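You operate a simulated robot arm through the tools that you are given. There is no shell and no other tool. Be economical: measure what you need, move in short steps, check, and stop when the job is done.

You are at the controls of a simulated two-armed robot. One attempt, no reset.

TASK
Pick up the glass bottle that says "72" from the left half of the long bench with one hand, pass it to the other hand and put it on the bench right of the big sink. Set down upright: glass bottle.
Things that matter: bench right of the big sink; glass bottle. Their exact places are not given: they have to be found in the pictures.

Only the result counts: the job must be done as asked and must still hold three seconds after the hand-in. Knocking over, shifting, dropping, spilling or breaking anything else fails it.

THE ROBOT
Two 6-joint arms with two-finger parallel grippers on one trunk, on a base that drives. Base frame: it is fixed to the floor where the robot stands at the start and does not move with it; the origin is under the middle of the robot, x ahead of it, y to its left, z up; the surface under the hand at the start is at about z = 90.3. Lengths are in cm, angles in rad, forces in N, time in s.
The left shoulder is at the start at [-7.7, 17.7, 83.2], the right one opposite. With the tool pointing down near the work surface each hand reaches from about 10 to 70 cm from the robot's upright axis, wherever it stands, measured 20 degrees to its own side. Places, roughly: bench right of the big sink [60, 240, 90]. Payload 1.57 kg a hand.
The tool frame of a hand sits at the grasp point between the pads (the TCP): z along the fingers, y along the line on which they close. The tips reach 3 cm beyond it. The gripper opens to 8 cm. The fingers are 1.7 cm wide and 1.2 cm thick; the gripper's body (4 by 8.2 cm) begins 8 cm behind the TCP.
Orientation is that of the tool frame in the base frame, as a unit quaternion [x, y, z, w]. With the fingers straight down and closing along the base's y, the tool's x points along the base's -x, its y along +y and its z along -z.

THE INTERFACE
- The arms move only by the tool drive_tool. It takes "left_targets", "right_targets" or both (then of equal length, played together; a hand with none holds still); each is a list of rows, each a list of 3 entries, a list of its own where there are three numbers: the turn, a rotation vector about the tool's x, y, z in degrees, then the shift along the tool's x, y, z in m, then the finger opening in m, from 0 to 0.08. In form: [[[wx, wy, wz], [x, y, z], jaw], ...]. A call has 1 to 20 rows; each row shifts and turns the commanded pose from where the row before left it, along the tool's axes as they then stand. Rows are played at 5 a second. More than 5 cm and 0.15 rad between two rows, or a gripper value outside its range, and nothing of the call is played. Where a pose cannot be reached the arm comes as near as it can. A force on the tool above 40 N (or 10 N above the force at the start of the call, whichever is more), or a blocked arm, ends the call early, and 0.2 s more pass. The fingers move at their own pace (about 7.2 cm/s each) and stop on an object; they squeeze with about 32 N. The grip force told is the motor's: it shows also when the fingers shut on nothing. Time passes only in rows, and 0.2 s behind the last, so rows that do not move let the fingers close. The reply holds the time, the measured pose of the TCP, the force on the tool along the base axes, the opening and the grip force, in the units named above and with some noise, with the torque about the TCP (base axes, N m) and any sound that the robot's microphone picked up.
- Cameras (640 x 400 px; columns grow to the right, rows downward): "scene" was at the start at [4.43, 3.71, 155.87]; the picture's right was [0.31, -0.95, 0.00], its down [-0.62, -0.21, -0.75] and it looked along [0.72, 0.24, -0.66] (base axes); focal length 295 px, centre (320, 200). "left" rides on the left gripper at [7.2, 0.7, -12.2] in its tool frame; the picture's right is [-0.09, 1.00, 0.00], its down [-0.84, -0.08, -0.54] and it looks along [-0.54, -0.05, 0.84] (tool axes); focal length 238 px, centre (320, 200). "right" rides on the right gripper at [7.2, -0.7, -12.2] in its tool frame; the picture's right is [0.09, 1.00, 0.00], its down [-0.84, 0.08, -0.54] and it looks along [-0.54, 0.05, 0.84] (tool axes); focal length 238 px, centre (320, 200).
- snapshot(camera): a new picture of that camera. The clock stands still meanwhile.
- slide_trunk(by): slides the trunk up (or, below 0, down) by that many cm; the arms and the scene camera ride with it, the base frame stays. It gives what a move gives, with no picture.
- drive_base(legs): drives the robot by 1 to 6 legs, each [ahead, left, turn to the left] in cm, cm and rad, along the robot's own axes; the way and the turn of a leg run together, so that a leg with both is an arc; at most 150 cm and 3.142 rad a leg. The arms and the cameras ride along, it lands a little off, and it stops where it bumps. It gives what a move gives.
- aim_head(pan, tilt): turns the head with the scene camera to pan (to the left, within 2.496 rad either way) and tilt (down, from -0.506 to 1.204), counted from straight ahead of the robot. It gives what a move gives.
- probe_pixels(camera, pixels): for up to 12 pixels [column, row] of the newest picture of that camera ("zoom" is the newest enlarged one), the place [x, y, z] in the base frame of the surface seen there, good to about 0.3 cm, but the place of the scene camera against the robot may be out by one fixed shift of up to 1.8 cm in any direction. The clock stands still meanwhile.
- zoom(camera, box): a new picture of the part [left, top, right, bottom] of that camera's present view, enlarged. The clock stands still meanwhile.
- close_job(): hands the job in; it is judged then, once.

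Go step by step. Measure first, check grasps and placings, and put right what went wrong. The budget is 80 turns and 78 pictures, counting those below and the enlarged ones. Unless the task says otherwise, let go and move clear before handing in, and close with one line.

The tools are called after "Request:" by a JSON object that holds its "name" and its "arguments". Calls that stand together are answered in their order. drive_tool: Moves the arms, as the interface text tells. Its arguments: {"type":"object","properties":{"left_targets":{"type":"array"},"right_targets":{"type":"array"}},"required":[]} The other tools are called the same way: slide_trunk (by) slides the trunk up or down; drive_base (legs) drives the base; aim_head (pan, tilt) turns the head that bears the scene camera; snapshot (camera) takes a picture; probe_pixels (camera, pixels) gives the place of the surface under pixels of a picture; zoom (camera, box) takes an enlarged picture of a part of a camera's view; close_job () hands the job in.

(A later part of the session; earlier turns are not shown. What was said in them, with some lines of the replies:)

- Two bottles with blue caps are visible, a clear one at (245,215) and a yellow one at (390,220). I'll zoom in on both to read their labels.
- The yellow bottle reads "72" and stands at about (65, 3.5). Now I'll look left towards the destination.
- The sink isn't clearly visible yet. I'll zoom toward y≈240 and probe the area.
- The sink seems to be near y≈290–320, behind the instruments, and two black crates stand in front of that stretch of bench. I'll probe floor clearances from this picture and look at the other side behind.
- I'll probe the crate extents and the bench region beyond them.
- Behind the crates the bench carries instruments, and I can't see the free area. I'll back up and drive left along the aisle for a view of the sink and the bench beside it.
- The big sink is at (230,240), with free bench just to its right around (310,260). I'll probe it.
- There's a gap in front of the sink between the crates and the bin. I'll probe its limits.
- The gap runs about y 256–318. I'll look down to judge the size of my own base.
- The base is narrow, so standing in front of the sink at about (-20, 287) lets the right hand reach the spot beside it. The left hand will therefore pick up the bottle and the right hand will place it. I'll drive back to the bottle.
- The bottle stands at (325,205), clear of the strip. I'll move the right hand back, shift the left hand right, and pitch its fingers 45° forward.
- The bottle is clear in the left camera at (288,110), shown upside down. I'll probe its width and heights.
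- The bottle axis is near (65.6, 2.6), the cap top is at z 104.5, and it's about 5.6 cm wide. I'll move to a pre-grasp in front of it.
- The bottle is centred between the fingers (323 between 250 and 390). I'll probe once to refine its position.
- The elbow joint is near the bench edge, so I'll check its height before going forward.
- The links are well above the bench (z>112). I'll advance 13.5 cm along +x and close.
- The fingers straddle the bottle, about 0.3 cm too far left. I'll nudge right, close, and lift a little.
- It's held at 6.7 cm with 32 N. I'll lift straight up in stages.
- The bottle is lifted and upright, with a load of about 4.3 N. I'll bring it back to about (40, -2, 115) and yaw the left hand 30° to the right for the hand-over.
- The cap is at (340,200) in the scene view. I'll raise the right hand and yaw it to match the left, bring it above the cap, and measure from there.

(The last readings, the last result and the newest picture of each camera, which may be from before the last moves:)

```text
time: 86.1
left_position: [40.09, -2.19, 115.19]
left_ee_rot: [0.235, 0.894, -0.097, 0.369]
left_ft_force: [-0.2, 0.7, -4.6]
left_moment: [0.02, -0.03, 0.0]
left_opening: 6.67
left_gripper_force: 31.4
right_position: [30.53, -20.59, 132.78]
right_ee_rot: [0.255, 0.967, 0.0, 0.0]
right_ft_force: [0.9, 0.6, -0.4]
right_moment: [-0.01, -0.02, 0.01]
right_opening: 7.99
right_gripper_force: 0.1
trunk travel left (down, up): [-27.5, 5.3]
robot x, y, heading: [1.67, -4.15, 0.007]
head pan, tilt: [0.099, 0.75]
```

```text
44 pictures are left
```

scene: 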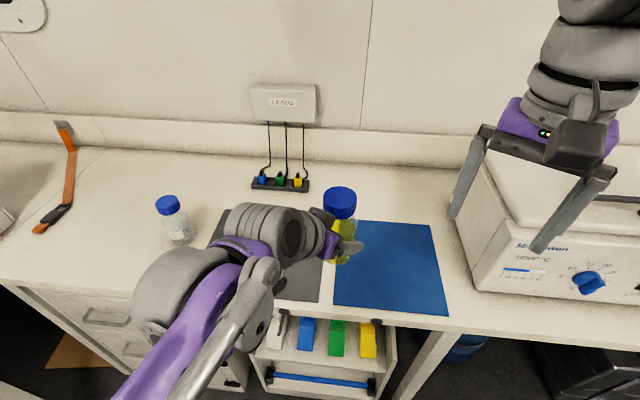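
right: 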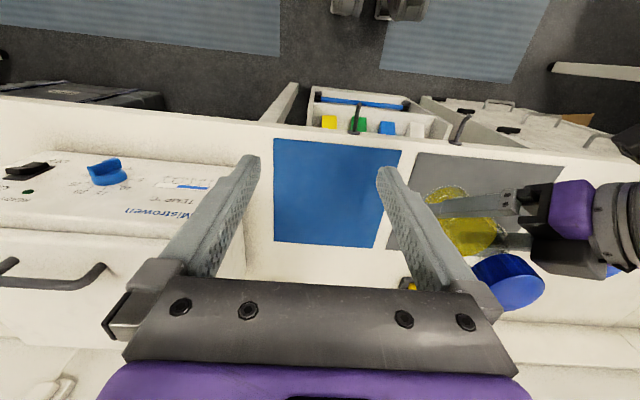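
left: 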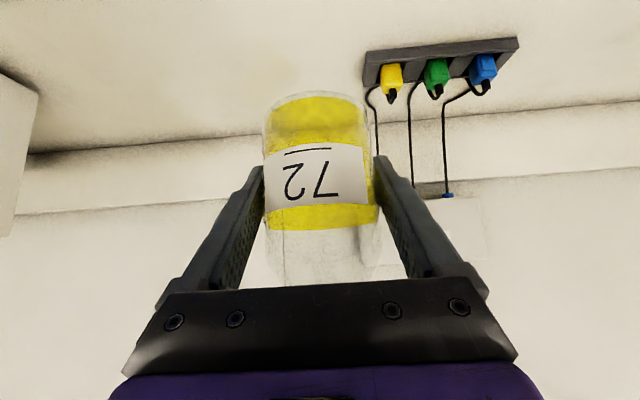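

The cap axis is at about (40.4, -2.2) with its top at z 124.6. I'll bring the right hand above it.

Request:
{"name": "drive_tool", "arguments": {"right_targets": [[[0, 0, 0], [0.0011, 0.0348, 0], 0.08], [[0, 0, 0], [0.0011, 0.0348, 0], 0.08], [[0, 0, 0], [0.0011, 0.0348, 0], 0.08], [[0, 0, 0], [0.0011, 0.0348, 0], 0.08], [[0, 0, 0], [0.0011, 0.0348, 0], 0.08], [[0, 0, 0], [0.0011, 0.0348, 0], 0.08], [[0, 0, 0], [0, 0, 0], 0.08]]}}

Request:
{"name": "snapshot", "arguments": {"camera": "right"}}

Request:
{"name": "snapshot", "arguments": {"camera": "scene"}}

```text
time: 87.7
left_position: [40.06, -2.28, 115.1]
left_ee_rot: [0.235, 0.893, -0.098, 0.37]
left_ft_force: [0.0, -0.4, -4.1]
left_moment: [0.0, -0.01, -0.02]
left_opening: 6.69
left_gripper_force: 32.0
right_position: [39.08, -2.57, 130.54]
right_ee_rot: [0.254, 0.967, -0.001, 0.0]
right_ft_force: [-0.6, 0.5, 0.8]
right_moment: [0.0, 0.0, 0.0]
right_opening: 7.99
right_gripper_force: 0.0
right hand out of reach, approached as far as the arm can: row 5, 6
trunk travel left (down, up): [-27.5, 5.3]
robot x, y, heading: [1.13, -3.55, 0.008]
head pan, tilt: [0.099, 0.75]
```

```text
43 pictures are left
```

right: 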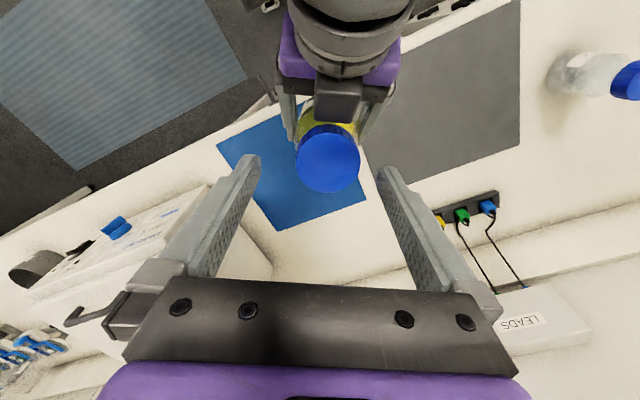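

```text
42 pictures are left
```

scene: 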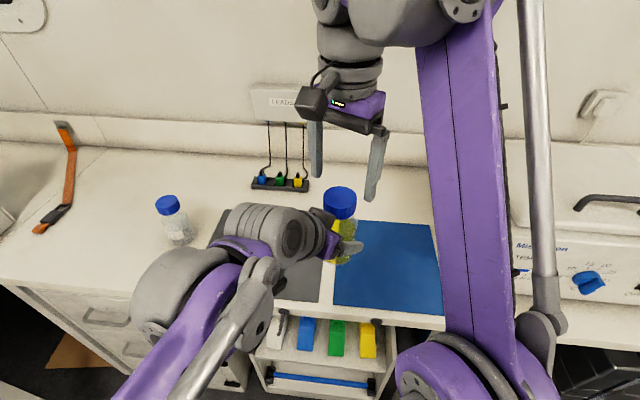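

At that height the right hand is at its reach limit. I'll lower the bottle 6 cm so the meeting point is more comfortable, and then re-read the right hand.

Request:
{"name": "drive_tool", "arguments": {"left_targets": [[[0, 0, 0], [0.0106, 0, 0.0106], 0.03], [[0, 0, 0], [0.0106, 0, 0.0106], 0.03], [[0, 0, 0], [0.0106, 0, 0.0106], 0.03], [[0, 0, 0], [0.0106, 0, 0.0106], 0.03], [[0, 0, 0], [0, 0, 0], 0.03], [[0, 0, 0], [0, 0, 0], 0.03]], "right_targets": [[[0, 0, 0], [0, 0, 0], 0.08], [[0, 0, 0], [0, 0, 0], 0.08], [[0, 0, 0], [0, 0, 0.015], 0.08], [[0, 0, 0], [0, 0, 0.015], 0.08], [[0, 0, 0], [0, 0, 0.01], 0.08], [[0, 0, 0], [0, 0, 0], 0.08]]}}

Request:
{"name": "snapshot", "arguments": {"camera": "right"}}

```text
time: 89.1
left_position: [40.12, -2.19, 108.98]
left_ee_rot: [0.234, 0.894, -0.097, 0.37]
left_ft_force: [0.3, -0.1, -5.1]
left_moment: [0.02, 0.02, 0.02]
left_opening: 6.68
left_gripper_force: 32.2
right_position: [38.97, -2.59, 126.51]
right_ee_rot: [0.254, 0.967, 0.0, 0.0]
right_ft_force: [0.8, 0.6, 0.3]
right_moment: [0.01, 0.0, -0.03]
right_opening: 7.99
right_gripper_force: 0.0
trunk travel left (down, up): [-27.5, 5.3]
robot x, y, heading: [1.29, -3.81, 0.009]
head pan, tilt: [0.099, 0.75]
```

```text
41 pictures are left
```

right: 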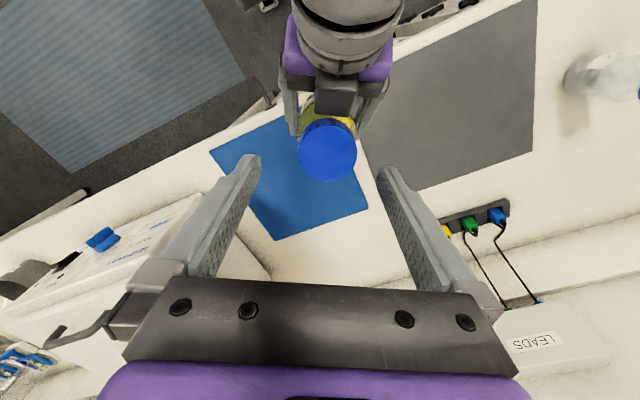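

The cap is visible at (328,150). I'll probe its top centre and edges.

Request:
{"name": "probe_pixels", "arguments": {"camera": "right", "pixels": [[328, 155], [303, 152], [354, 152], [328, 130], [328, 176], [345, 170], [311, 170], [337, 88]]}}

```text
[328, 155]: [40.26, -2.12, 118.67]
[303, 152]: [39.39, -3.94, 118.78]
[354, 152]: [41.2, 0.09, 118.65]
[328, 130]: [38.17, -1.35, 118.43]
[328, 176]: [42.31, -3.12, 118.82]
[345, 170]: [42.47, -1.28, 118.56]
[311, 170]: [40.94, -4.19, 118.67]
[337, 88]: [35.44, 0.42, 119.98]
```

The cap centre is (40.3, -2.05), top at 118.65. I'll centre the right hand over it and descend 8.1 cm around the cap.

Request:
{"name": "drive_tool", "arguments": {"right_targets": [[[0, 0, 0], [-0.0088, 0.0113, 0], 0.08], [[0, 0, 0], [0, 0, 0.015], 0.08], [[0, 0, 0], [0, 0, 0.015], 0.08], [[0, 0, 0], [0, 0, 0.015], 0.08], [[0, 0, 0], [0, 0, 0.015], 0.08], [[0, 0, 0], [0, 0, 0.01], 0.08], [[0, 0, 0], [0, 0, 0.011], 0.08], [[0, 0, 0], [0, 0, 0], 0.08]]}}

Request:
{"name": "snapshot", "arguments": {"camera": "right"}}

Request:
{"name": "zoom", "arguments": {"camera": "scene", "box": [240, 120, 420, 300]}}

```text
time: 90.9
left_position: [39.96, -2.27, 108.98]
left_ee_rot: [0.234, 0.894, -0.097, 0.371]
left_ft_force: [0.1, -0.1, -4.0]
left_moment: [0.03, 0.02, 0.02]
left_opening: 6.68
left_gripper_force: 32.2
right_position: [40.48, -1.96, 118.53]
right_ee_rot: [0.255, 0.967, 0.0, 0.0]
right_ft_force: [0.1, 0.1, -0.5]
right_moment: [0.03, 0.02, -0.01]
right_opening: 8.01
right_gripper_force: 0.1
trunk travel left (down, up): [-27.5, 5.3]
robot x, y, heading: [1.31, -3.94, 0.007]
head pan, tilt: [0.099, 0.75]
```

```text
40 pictures are left
```

right: 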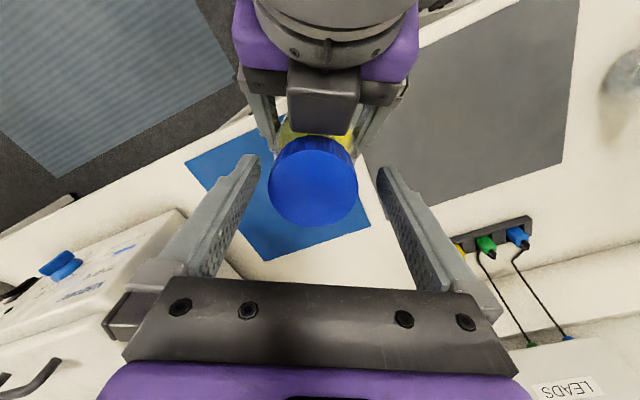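

```text
2.22 times, centred on (330, 210) of scene
```

zoom: 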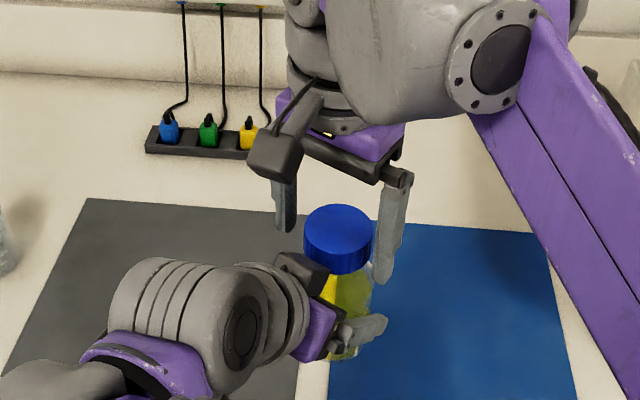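

The cap sits about 0.5 cm to the left of the finger centre ((313,186) against the expected (321,192)). I'll correct that, lower slightly, and close the right hand.

Request:
{"name": "drive_tool", "arguments": {"right_targets": [[[0, 0, 0], [0.002, -0.0045, 0.002], 0.08], [[0, 0, 0], [0, 0, 0.002], 0.06], [[0, 0, 0], [0, 0, 0], 0.04], [[0, 0, 0], [0, 0, 0], 0.025], [[0, 0, 0], [0, 0, 0], 0.025], [[0, 0, 0], [0, 0, 0], 0.025]]}}

Request:
{"name": "snapshot", "arguments": {"camera": "right"}}

Request:
{"name": "zoom", "arguments": {"camera": "scene", "box": [240, 120, 420, 300]}}

```text
time: 92.3
left_position: [40.05, -2.21, 108.97]
left_ee_rot: [0.235, 0.894, -0.097, 0.37]
left_ft_force: [-3.8, -5.2, -5.2]
left_moment: [0.39, -0.23, 0.04]
left_opening: 6.72
left_gripper_force: 31.8
right_position: [39.99, -2.34, 118.09]
right_ee_rot: [0.254, 0.967, 0.001, 0.0]
right_ft_force: [3.8, 4.9, 0.6]
right_moment: [0.14, -0.1, 0.07]
right_opening: 5.23
right_gripper_force: 32.1
trunk travel left (down, up): [-27.5, 5.3]
robot x, y, heading: [0.91, -3.68, 0.005]
head pan, tilt: [0.099, 0.75]
```

```text
38 pictures are left
```

right: 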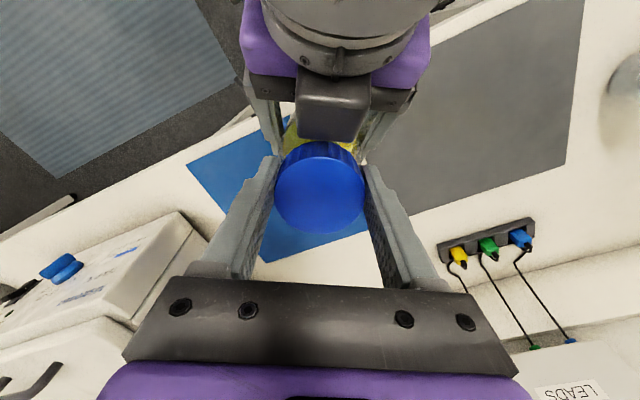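

```text
2.22 times, centred on (330, 210) of scene
```

zoom: 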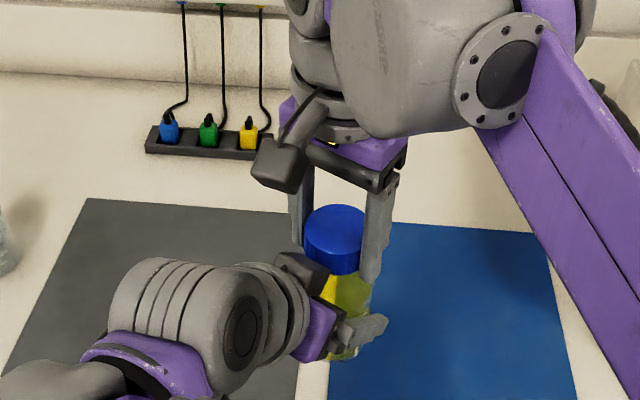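

Both hands now hold the bottle (right 5.2 cm, 32 N). I'll open the left hand and check the load before retreating.

Request:
{"name": "drive_tool", "arguments": {"left_targets": [[[0, 0, 0], [0, 0, 0], 0.07], [[0, 0, 0], [0, 0, 0], 0.08], [[0, 0, 0], [0, 0, 0], 0.08], [[0, 0, 0], [0, 0, 0], 0.08]]}}

Request:
{"name": "snapshot", "arguments": {"camera": "left"}}

```text
time: 93.3
left_position: [40.01, -2.19, 109.04]
left_ee_rot: [0.235, 0.894, -0.097, 0.37]
left_ft_force: [0.5, 0.2, -1.2]
left_moment: [0.01, -0.05, 0.0]
left_opening: 8.03
left_gripper_force: 0.1
right_position: [39.93, -2.33, 118.1]
right_ee_rot: [0.254, 0.967, 0.0, 0.0]
right_ft_force: [-0.3, 0.0, -3.9]
right_moment: [0.03, 0.01, -0.03]
right_opening: 5.27
right_gripper_force: 32.0
trunk travel left (down, up): [-27.5, 5.3]
robot x, y, heading: [1.73, -4.07, 0.008]
head pan, tilt: [0.099, 0.75]
```

```text
36 pictures are left
```

left: 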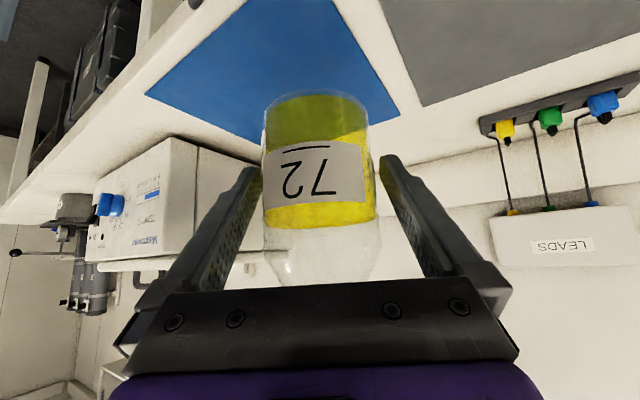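

The right hand carries the full load (3.9 N). I'll retreat the left hand horizontally and then move it out to the left.

Request:
{"name": "drive_tool", "arguments": {"left_targets": [[[0, 0, 0], [0.0106, 0, -0.0106], 0.08], [[0, 0, 0], [0.0177, 0, -0.0177], 0.08], [[0, 0, 0], [0.0177, 0, -0.0177], 0.08], [[0, 0, 0], [0.0177, 0, -0.0177], 0.08], [[0, 0, 0], [0.0177, 0, -0.0177], 0.08], [[0, 0, 0], [0, 0.03, 0], 0.08], [[0, 0, 0], [0, 0.04, 0], 0.08], [[0, 0, 0], [0, 0.04, 0], 0.08], [[0, 0, 0], [0, 0.04, 0], 0.08], [[0, 0, 0], [-0.0212, 0, -0.0212], 0.08], [[0, 0, 0], [-0.0212, 0, -0.0212], 0.08], [[0, 0, 0], [-0.0212, 0, -0.0212], 0.08], [[0, 0, 0], [0, 0, 0], 0.08]]}}

Request:
{"name": "snapshot", "arguments": {"camera": "scene"}}

```text
time: 96.1
left_position: [37.48, 16.54, 118.2]
left_ee_rot: [0.234, 0.894, -0.097, 0.37]
left_ft_force: [0.5, 0.0, 0.1]
left_moment: [0.01, -0.02, 0.01]
left_opening: 8.02
left_gripper_force: 0.3
right_position: [40.05, -2.23, 118.1]
right_ee_rot: [0.254, 0.967, -0.001, -0.001]
right_ft_force: [-0.7, -0.5, -4.0]
right_moment: [0.03, -0.02, -0.01]
right_opening: 5.24
right_gripper_force: 32.3
trunk travel left (down, up): [-27.5, 5.3]
robot x, y, heading: [1.63, -3.54, 0.005]
head pan, tilt: [0.099, 0.75]
```

```text
35 pictures are left
```

scene: 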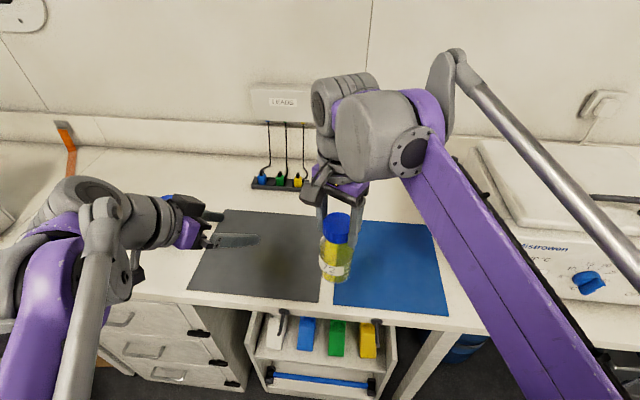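

The hand-over worked: the bottle hangs upright in the right hand. Now I'll drive back and left along the aisle to face the sink gap.

Request:
{"name": "drive_base", "arguments": {"legs": [[-65, 0, 0], [0, 145, -0.005], [0, 140, 0]]}}

Request:
{"name": "aim_head", "arguments": {"pan": -0.2, "tilt": 0.75}}

Request:
{"name": "snapshot", "arguments": {"camera": "scene"}}

Request:
{"name": "snapshot", "arguments": {"camera": "right"}}

```text
time: 124.2
left_position: [-31.73, 300.36, 118.12]
left_ee_rot: [0.236, 0.893, -0.098, 0.37]
left_ft_force: [-0.4, -0.2, -0.5]
left_moment: [0.01, -0.01, 0.01]
left_opening: 8.0
left_gripper_force: 0.2
right_position: [-29.3, 281.66, 118.12]
right_ee_rot: [0.257, 0.966, -0.001, 0.001]
right_ft_force: [-0.2, -0.3, -4.8]
right_moment: [-0.04, 0.04, 0.01]
right_opening: 5.22
right_gripper_force: 31.7
trunk travel left (down, up): [-27.5, 5.3]
robot x, y, heading: [-68.11, 279.98, 0.007]
head pan, tilt: [0.099, 0.75]
```

```text
time: 125.0
left_position: [-31.59, 300.51, 118.02]
left_ee_rot: [0.237, 0.893, -0.098, 0.37]
left_ft_force: [-0.3, 0.5, 0.2]
left_moment: [-0.04, -0.01, -0.03]
left_opening: 8.0
left_gripper_force: 0.2
right_position: [-29.34, 281.64, 118.14]
right_ee_rot: [0.257, 0.966, 0.0, 0.0]
right_ft_force: [0.1, -0.3, -2.8]
right_moment: [0.02, -0.01, 0.0]
right_opening: 5.21
right_gripper_force: 31.8
trunk travel left (down, up): [-27.5, 5.3]
robot x, y, heading: [-68.04, 280.13, 0.001]
head pan, tilt: [-0.201, 0.75]
```

```text
34 pictures are left
```

scene: 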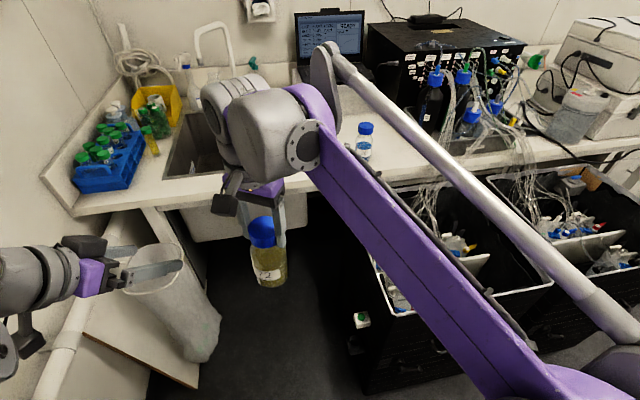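

```text
33 pictures are left
```

right: 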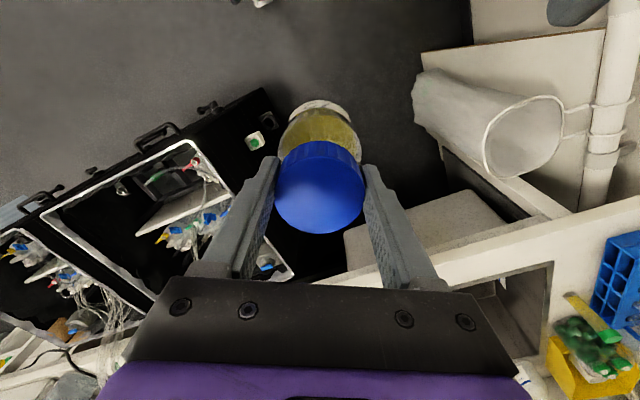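

The bench right of the sink holds a small bottle at (365,140), with free space in front of it and to its right. I'll probe that area.

Request:
{"name": "probe_pixels", "arguments": {"camera": "scene", "pixels": [[366, 130], [363, 157], [340, 145], [395, 150], [400, 165], [375, 170], [400, 140], [400, 178], [425, 160], [435, 120], [312, 150], [465, 145]]}}

Request:
{"name": "zoom", "arguments": {"camera": "scene", "box": [300, 70, 480, 200]}}

```text
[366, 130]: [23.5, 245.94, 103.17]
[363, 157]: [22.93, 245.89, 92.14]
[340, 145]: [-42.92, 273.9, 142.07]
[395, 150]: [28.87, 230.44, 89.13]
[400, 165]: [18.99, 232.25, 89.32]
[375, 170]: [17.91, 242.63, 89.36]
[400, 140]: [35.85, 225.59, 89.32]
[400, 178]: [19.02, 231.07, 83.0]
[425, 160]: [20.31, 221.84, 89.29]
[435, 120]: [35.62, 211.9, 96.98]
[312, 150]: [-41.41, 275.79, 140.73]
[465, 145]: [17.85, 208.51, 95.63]
```

```text
3.08 times, centred on (390, 135) of scene
```

zoom: 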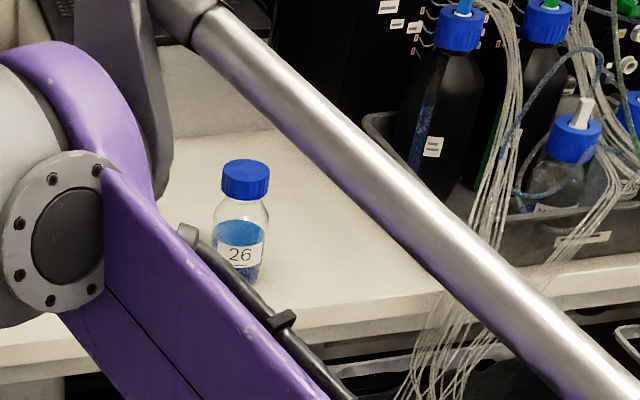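

The free patch is around x 30–58, y 225–262, with bottle "26" at (24,246). I'll drive into the gap in front of the sink, partway first.

Request:
{"name": "drive_base", "arguments": {"legs": [[0, 5, 0], [38, 0, 0]]}}

Request:
{"name": "aim_head", "arguments": {"pan": -0.3, "tilt": 1.1}}

Request:
{"name": "snapshot", "arguments": {"camera": "scene"}}

```text
time: 128.1
left_position: [5.99, 305.49, 118.08]
left_ee_rot: [0.238, 0.893, -0.099, 0.369]
left_ft_force: [0.1, 0.4, -0.4]
left_moment: [-0.02, 0.01, -0.01]
left_opening: 7.98
left_gripper_force: 0.0
right_position: [8.33, 286.78, 117.99]
right_ee_rot: [0.257, 0.966, 0.001, 0.0]
right_ft_force: [0.0, 0.3, -3.4]
right_moment: [0.04, 0.03, -0.01]
right_opening: 5.19
right_gripper_force: 31.9
trunk travel left (down, up): [-27.5, 5.3]
robot x, y, heading: [-30.15, 285.43, 0.001]
head pan, tilt: [-0.201, 0.75]
```

```text
time: 129.0
left_position: [6.02, 305.52, 118.06]
left_ee_rot: [0.238, 0.893, -0.099, 0.37]
left_ft_force: [-0.2, 0.7, 0.3]
left_moment: [0.0, -0.01, 0.03]
left_opening: 7.99
left_gripper_force: 0.0
right_position: [8.45, 286.72, 118.24]
right_ee_rot: [0.257, 0.966, 0.0, 0.0]
right_ft_force: [0.1, -0.8, -4.1]
right_moment: [0.01, 0.01, 0.02]
right_opening: 5.22
right_gripper_force: 32.6
trunk travel left (down, up): [-27.5, 5.3]
robot x, y, heading: [-30.12, 285.3, -0.005]
head pan, tilt: [-0.3, 1.1]
```

```text
31 pictures are left
```

scene: 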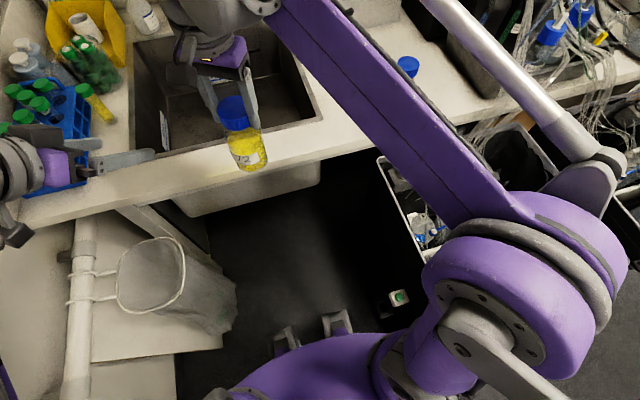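

The feet fit the gap well. Before advancing, I'll check the right shoulder and elbow height against the crate rim and tubes.

Request:
{"name": "probe_pixels", "arguments": {"camera": "scene", "pixels": [[440, 270], [520, 270], [570, 340], [600, 290], [420, 370], [400, 297], [415, 220], [385, 165], [335, 325], [285, 340], [490, 160], [430, 235]]}}

```text
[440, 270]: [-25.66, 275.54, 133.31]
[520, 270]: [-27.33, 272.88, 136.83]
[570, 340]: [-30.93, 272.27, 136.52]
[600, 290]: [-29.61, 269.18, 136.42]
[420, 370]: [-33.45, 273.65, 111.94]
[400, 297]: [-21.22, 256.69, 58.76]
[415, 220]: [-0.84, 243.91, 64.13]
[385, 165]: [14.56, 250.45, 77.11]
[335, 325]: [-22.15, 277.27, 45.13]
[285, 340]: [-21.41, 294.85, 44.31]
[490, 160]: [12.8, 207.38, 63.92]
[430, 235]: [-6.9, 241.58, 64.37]
```

The arms are well above the crates, and the base is slim. I'll advance 22 cm more.

Request:
{"name": "drive_base", "arguments": {"legs": [[22, 0, 0]]}}

Request:
{"name": "aim_head", "arguments": {"pan": -0.6, "tilt": 0.85}}

Request:
{"name": "snapshot", "arguments": {"camera": "scene"}}

Request:
{"name": "snapshot", "arguments": {"camera": "right"}}

Request:
{"name": "snapshot", "arguments": {"camera": "left"}}

```text
time: 130.6
left_position: [27.76, 305.6, 117.98]
left_ee_rot: [0.238, 0.892, -0.098, 0.371]
left_ft_force: [-0.8, 0.5, -0.5]
left_moment: [-0.05, -0.02, -0.01]
left_opening: 7.98
left_gripper_force: 0.1
right_position: [30.32, 286.73, 118.12]
right_ee_rot: [0.258, 0.966, 0.0, 0.0]
right_ft_force: [0.3, -0.1, -3.5]
right_moment: [0.06, 0.0, -0.02]
right_opening: 5.2
right_gripper_force: 31.5
trunk travel left (down, up): [-27.5, 5.3]
robot x, y, heading: [-8.74, 285.53, 0.002]
head pan, tilt: [-0.3, 1.1]
```

```text
time: 131.4
left_position: [27.87, 305.5, 118.17]
left_ee_rot: [0.239, 0.893, -0.099, 0.369]
left_ft_force: [0.5, 0.9, -0.6]
left_moment: [-0.03, 0.0, -0.02]
left_opening: 8.0
left_gripper_force: 0.0
right_position: [30.16, 286.71, 118.1]
right_ee_rot: [0.258, 0.966, 0.0, 0.0]
right_ft_force: [-0.4, 0.4, -4.2]
right_moment: [-0.04, 0.01, -0.02]
right_opening: 5.19
right_gripper_force: 32.0
trunk travel left (down, up): [-27.5, 5.3]
robot x, y, heading: [-8.13, 285.56, 0.0]
head pan, tilt: [-0.6, 0.85]
```

```text
30 pictures are left
```

scene: 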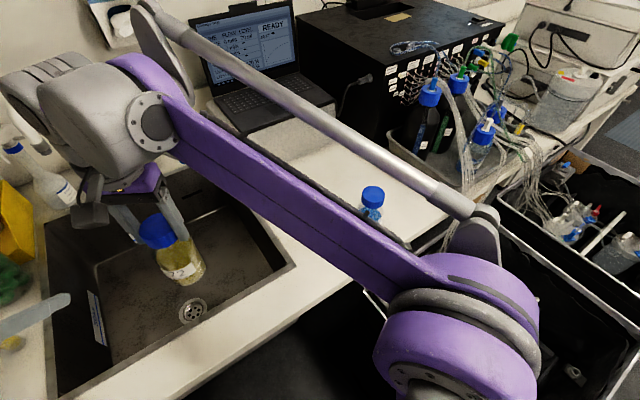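

```text
29 pictures are left
```

right: 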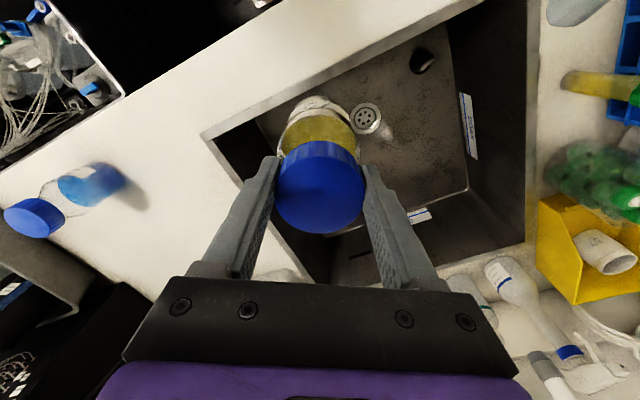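

```text
28 pictures are left
```

left: 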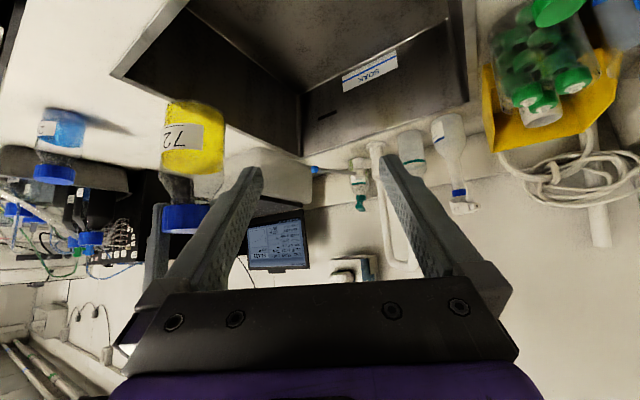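

All clear. I'll use the right camera to probe bottle "26", the sink edge and the bench, and the scene camera for the laptop base.

Request:
{"name": "probe_pixels", "arguments": {"camera": "right", "pixels": [[38, 215], [85, 185], [120, 180], [205, 135], [175, 200], [150, 250], [130, 290], [190, 270], [255, 250], [60, 300], [30, 270], [100, 245]]}}

Request:
{"name": "probe_pixels", "arguments": {"camera": "scene", "pixels": [[372, 190], [330, 180], [290, 150], [250, 128], [335, 105], [395, 155], [420, 165], [290, 250], [330, 235], [350, 150]]}}

```text
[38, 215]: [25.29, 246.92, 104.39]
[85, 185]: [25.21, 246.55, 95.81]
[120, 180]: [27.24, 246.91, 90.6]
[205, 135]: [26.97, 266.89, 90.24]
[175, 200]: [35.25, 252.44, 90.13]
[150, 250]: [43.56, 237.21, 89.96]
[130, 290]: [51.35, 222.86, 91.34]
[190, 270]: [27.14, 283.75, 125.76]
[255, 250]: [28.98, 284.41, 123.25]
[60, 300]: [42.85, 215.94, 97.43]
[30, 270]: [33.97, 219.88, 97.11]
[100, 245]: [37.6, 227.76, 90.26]
```

```text
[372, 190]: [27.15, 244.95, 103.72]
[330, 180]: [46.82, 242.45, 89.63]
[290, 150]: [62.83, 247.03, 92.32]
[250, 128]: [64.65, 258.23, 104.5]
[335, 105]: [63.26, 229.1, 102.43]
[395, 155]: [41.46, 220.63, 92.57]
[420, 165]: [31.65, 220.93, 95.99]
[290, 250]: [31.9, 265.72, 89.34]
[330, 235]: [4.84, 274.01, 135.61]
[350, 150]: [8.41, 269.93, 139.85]
```

The target is (44, 246): 18 cm from bottle "26", clear of the tray (y<222) and the laptop stand (x>62). I'll move the right hand there while lowering a little.

Request:
{"name": "drive_tool", "arguments": {"right_targets": [[[0, 0, 0], [-0.0135, -0.0118, 0.003], 0.025], [[0, 0, 0], [-0.0249, -0.0218, 0.005], 0.025], [[0, 0, 0], [-0.0249, -0.0218, 0.005], 0.025], [[0, 0, 0], [-0.0249, -0.0218, 0.005], 0.025], [[0, 0, 0], [-0.0249, -0.0218, 0.005], 0.025], [[0, 0, 0], [-0.0249, -0.0218, 0.005], 0.025], [[0, 0, 0], [-0.0249, -0.0218, 0.005], 0.025], [[0, 0, 0], [-0.0249, -0.0218, 0.005], 0.025], [[0, 0, 0], [-0.0249, -0.0218, 0.005], 0.025], [[0, 0, 0], [-0.0249, -0.0218, 0.005], 0.025], [[0, 0, 0], [-0.0249, -0.0218, 0.005], 0.025], [[0, 0, 0], [-0.0249, -0.0218, 0.0], 0.025], [[0, 0, 0], [-0.0249, -0.0218, 0.0], 0.025], [[0, 0, 0], [-0.0207, -0.0101, 0.0], 0.025], [[0, 0, 0], [0, 0, 0], 0.025]]}}

Request:
{"name": "snapshot", "arguments": {"camera": "scene"}}

Request:
{"name": "snapshot", "arguments": {"camera": "right"}}

```text
time: 134.6
left_position: [27.86, 305.48, 118.12]
left_ee_rot: [0.239, 0.892, -0.099, 0.37]
left_ft_force: [-0.6, -0.9, 0.2]
left_moment: [-0.04, 0.03, 0.0]
left_opening: 8.01
left_gripper_force: 0.0
right_position: [44.98, 245.51, 112.8]
right_ee_rot: [0.257, 0.966, 0.0, -0.001]
right_ft_force: [-0.1, -0.1, -3.4]
right_moment: [0.02, 0.0, 0.0]
right_opening: 5.21
right_gripper_force: 31.9
trunk travel left (down, up): [-27.5, 5.3]
robot x, y, heading: [-8.29, 285.25, 0.002]
head pan, tilt: [-0.6, 0.85]
```

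```text
27 pictures are left
```

scene: 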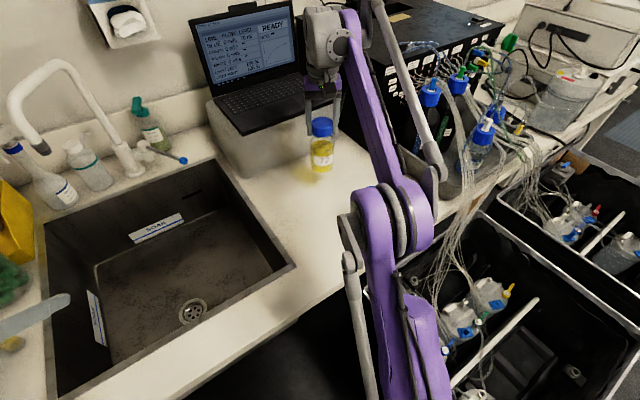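

```text
26 pictures are left
```

right: 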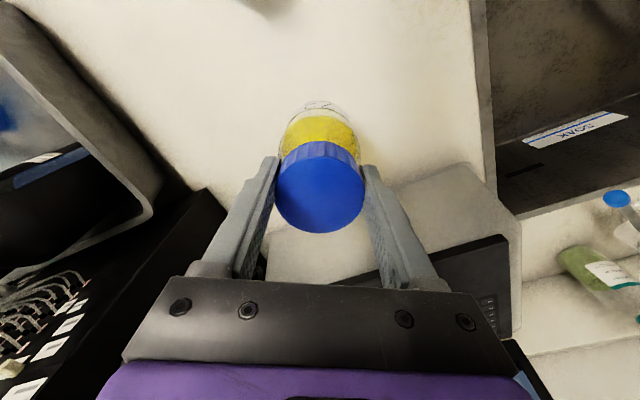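

The bottle is over the target. The forearm and elbow seem to pass over bottle "26", so I'll check its height there before descending.

Request:
{"name": "probe_pixels", "arguments": {"camera": "scene", "pixels": [[375, 215], [355, 215], [350, 265], [405, 270], [430, 180], [370, 120], [345, 230], [320, 185], [355, 190]]}}

Request:
{"name": "zoom", "arguments": {"camera": "scene", "box": [270, 80, 470, 280]}}

```text
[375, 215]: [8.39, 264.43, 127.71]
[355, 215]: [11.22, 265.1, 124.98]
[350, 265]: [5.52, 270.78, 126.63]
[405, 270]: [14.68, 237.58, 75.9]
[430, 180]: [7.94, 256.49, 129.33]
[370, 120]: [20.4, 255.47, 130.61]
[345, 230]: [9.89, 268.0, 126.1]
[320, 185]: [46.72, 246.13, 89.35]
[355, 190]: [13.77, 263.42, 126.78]
```

```text
2.00 times, centred on (370, 180) of scene
```

zoom: 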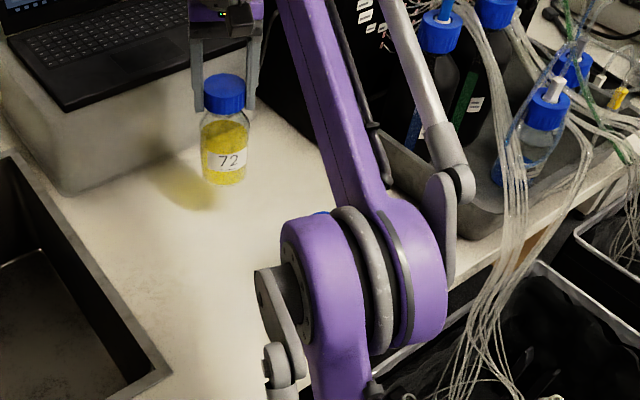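

The elbow is at z≈127, clear of bottle "26". I'll descend until just above contact.

Request:
{"name": "drive_tool", "arguments": {"right_targets": [[[0, 0, 0], [0, 0, 0.015], 0.025], [[0, 0, 0], [0, 0, 0.02], 0.025], [[0, 0, 0], [0, 0, 0.02], 0.025], [[0, 0, 0], [0, 0, 0.015], 0.025], [[0, 0, 0], [0, 0, 0.01], 0.025], [[0, 0, 0], [0, 0, 0], 0.025]]}}

Request:
{"name": "zoom", "arguments": {"camera": "scene", "box": [270, 80, 430, 220]}}

```text
time: 136.0
left_position: [27.86, 305.45, 118.19]
left_ee_rot: [0.238, 0.892, -0.099, 0.37]
left_ft_force: [0.0, 0.0, -0.3]
left_moment: [0.01, 0.0, 0.01]
left_opening: 8.02
left_gripper_force: 0.0
right_position: [44.96, 245.52, 104.81]
right_ee_rot: [0.259, 0.966, 0.0, 0.0]
right_ft_force: [0.5, 0.4, -3.3]
right_moment: [0.02, 0.02, -0.04]
right_opening: 5.19
right_gripper_force: 32.0
trunk travel left (down, up): [-27.5, 5.3]
robot x, y, heading: [-8.43, 285.53, 0.006]
head pan, tilt: [-0.6, 0.85]
```

```text
2.86 times, centred on (350, 150) of scene
```

zoom: 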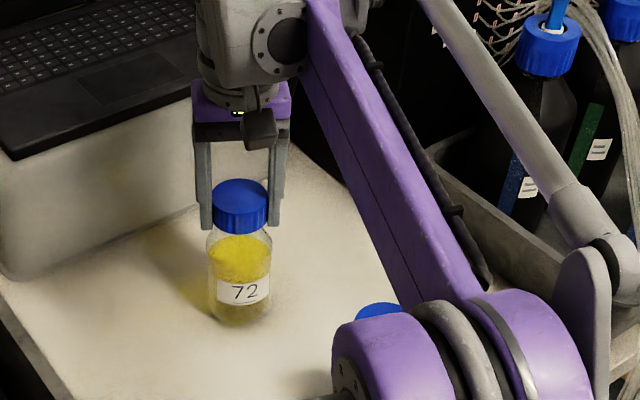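

Still about 0.6 cm to go, with no contact yet (-3.3 N). I'll inch down while watching the force.

Request:
{"name": "drive_tool", "arguments": {"right_targets": [[[0, 0, 0], [0, 0, 0.003], 0.025], [[0, 0, 0], [0, 0, 0.002], 0.025], [[0, 0, 0], [0, 0, 0.001], 0.025], [[0, 0, 0], [0, 0, 0], 0.025]]}}

Request:
{"name": "probe_pixels", "arguments": {"camera": "zoom", "pixels": [[350, 360], [375, 312], [390, 390], [240, 320], [340, 350]]}}

```text
time: 137.0
left_position: [27.88, 305.34, 118.07]
left_ee_rot: [0.238, 0.892, -0.099, 0.37]
left_ft_force: [-0.1, 0.8, 0.2]
left_moment: [0.01, 0.03, 0.01]
left_opening: 7.99
left_gripper_force: 0.0
right_position: [44.94, 245.57, 104.27]
right_ee_rot: [0.258, 0.966, -0.001, 0.0]
right_ft_force: [0.2, 0.2, -4.0]
right_moment: [0.0, 0.04, 0.01]
right_opening: 5.18
right_gripper_force: 32.2
trunk travel left (down, up): [-27.5, 5.3]
robot x, y, heading: [-8.3, 285.16, 0.004]
head pan, tilt: [-0.6, 0.85]
```

```text
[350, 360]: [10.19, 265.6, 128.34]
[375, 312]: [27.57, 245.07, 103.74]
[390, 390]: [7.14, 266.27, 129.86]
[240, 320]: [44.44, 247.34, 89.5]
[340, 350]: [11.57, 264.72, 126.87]
```

No contact yet, so I'll continue in 1 mm steps.

Request:
{"name": "drive_tool", "arguments": {"right_targets": [[[0, 0, 0], [0, 0, 0.001], 0.025], [[0, 0, 0], [0, 0, 0.001], 0.025], [[0, 0, 0], [0, 0, 0], 0.025]]}}

Request:
{"name": "zoom", "arguments": {"camera": "scene", "box": [300, 100, 360, 180]}}

```text
time: 137.8
left_position: [27.79, 305.54, 118.04]
left_ee_rot: [0.239, 0.893, -0.099, 0.369]
left_ft_force: [-1.1, -0.8, -0.3]
left_moment: [0.02, -0.04, 0.01]
left_opening: 8.01
left_gripper_force: 0.0
right_position: [44.9, 245.54, 104.02]
right_ee_rot: [0.258, 0.966, 0.0, 0.001]
right_ft_force: [1.4, -1.0, -0.4]
right_moment: [-0.04, -0.19, -0.04]
right_opening: 5.18
right_gripper_force: 31.9
trunk travel left (down, up): [-27.5, 5.3]
robot x, y, heading: [-8.24, 285.6, 0.003]
head pan, tilt: [-0.6, 0.85]
```

```text
5.00 times, centred on (330, 140) of scene
```

zoom: 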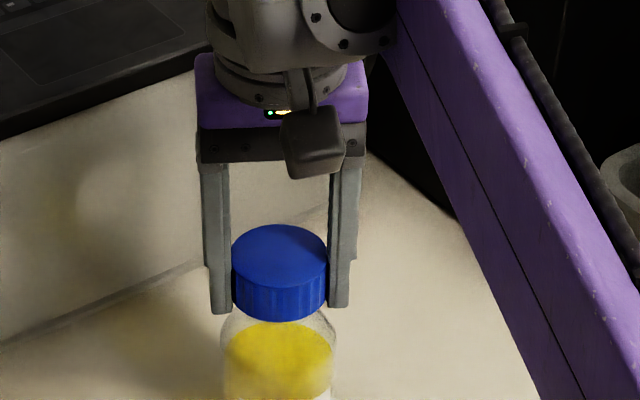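

The weight is off the hand (-0.4 N), so there is contact. I'll go one more millimetre, then open slowly.

Request:
{"name": "drive_tool", "arguments": {"right_targets": [[[0, 0, 0], [0, 0, 0.0007], 0.025], [[0, 0, 0], [0, 0, 0], 0.025], [[0, 0, 0], [0, 0, 0], 0.05], [[0, 0, 0], [0, 0, 0], 0.055], [[0, 0, 0], [0, 0, 0], 0.065], [[0, 0, 0], [0, 0, 0], 0.08], [[0, 0, 0], [0, 0, 0], 0.08], [[0, 0, 0], [0, 0, 0], 0.08]]}}

Request:
{"name": "snapshot", "arguments": {"camera": "right"}}

```text
time: 139.6
left_position: [27.89, 305.53, 118.03]
left_ee_rot: [0.238, 0.893, -0.098, 0.369]
left_ft_force: [-0.4, -0.5, 0.0]
left_moment: [0.01, 0.01, -0.04]
left_opening: 7.98
left_gripper_force: 0.0
right_position: [44.94, 245.44, 103.92]
right_ee_rot: [0.258, 0.966, -0.001, 0.0]
right_ft_force: [0.4, 0.1, 0.2]
right_moment: [0.0, 0.0, 0.01]
right_opening: 8.01
right_gripper_force: 0.0
trunk travel left (down, up): [-27.5, 5.3]
robot x, y, heading: [-8.19, 285.38, -0.002]
head pan, tilt: [-0.6, 0.85]
```

```text
22 pictures are left
```

right: 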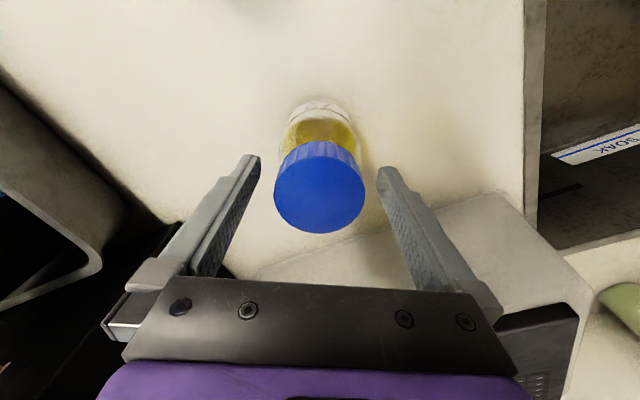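

The bottle stands free and upright between the open fingers. I'll raise the hand straight up and check.

Request:
{"name": "drive_tool", "arguments": {"right_targets": [[[0, 0, 0], [0, 0, -0.01], 0.08], [[0, 0, 0], [0, 0, -0.02], 0.08], [[0, 0, 0], [0, 0, -0.03], 0.08], [[0, 0, 0], [0, 0, -0.03], 0.08], [[0, 0, 0], [0, 0, -0.03], 0.08], [[0, 0, 0], [0, 0, 0], 0.08]]}}

Request:
{"name": "snapshot", "arguments": {"camera": "scene"}}

Request:
{"name": "snapshot", "arguments": {"camera": "right"}}

```text
time: 141.0
left_position: [27.72, 305.52, 118.04]
left_ee_rot: [0.239, 0.892, -0.099, 0.37]
left_ft_force: [0.2, -0.3, -0.6]
left_moment: [-0.01, 0.01, 0.01]
left_opening: 7.99
left_gripper_force: 0.1
right_position: [44.62, 245.53, 115.74]
right_ee_rot: [0.258, 0.966, -0.001, 0.001]
right_ft_force: [0.4, -0.1, 0.6]
right_moment: [0.05, 0.01, 0.01]
right_opening: 8.01
right_gripper_force: 0.1
right hand out of reach, approached as far as the arm can: row 5
trunk travel left (down, up): [-27.5, 5.3]
robot x, y, heading: [-8.6, 285.32, -0.0]
head pan, tilt: [-0.6, 0.85]
```

```text
21 pictures are left
```

scene: 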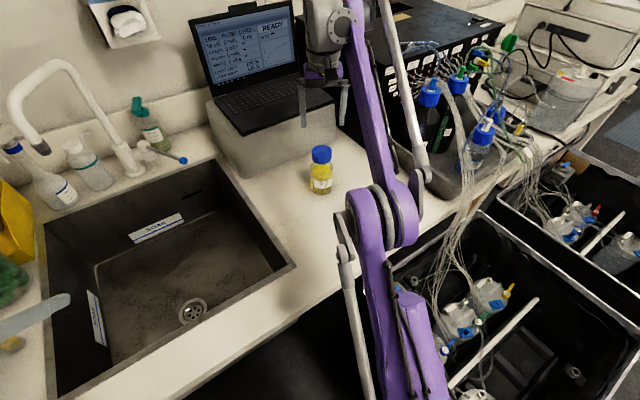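

```text
20 pictures are left
```

right: 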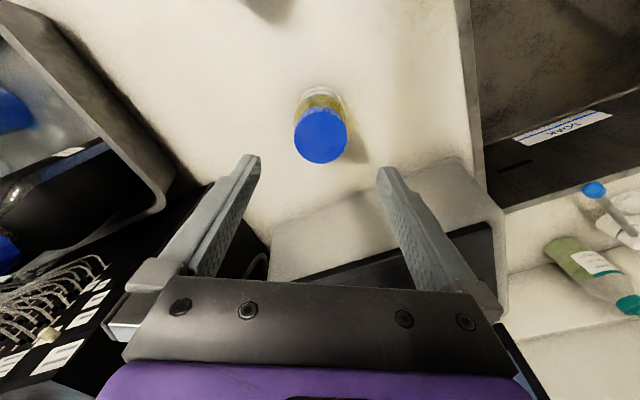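

The "72" bottle stands upright at (320,170) on the bench right of the sink, with the hand clear above it, so I'm handing in.

Request:
{"name": "close_job", "arguments": {}}

```text
The job is handed in.
```

I picked up the "72" bottle with the left hand and passed it to the right hand in the air. It now stands upright on the bench right of the big sink at about (45, 246), and I saw nothing else disturbed.
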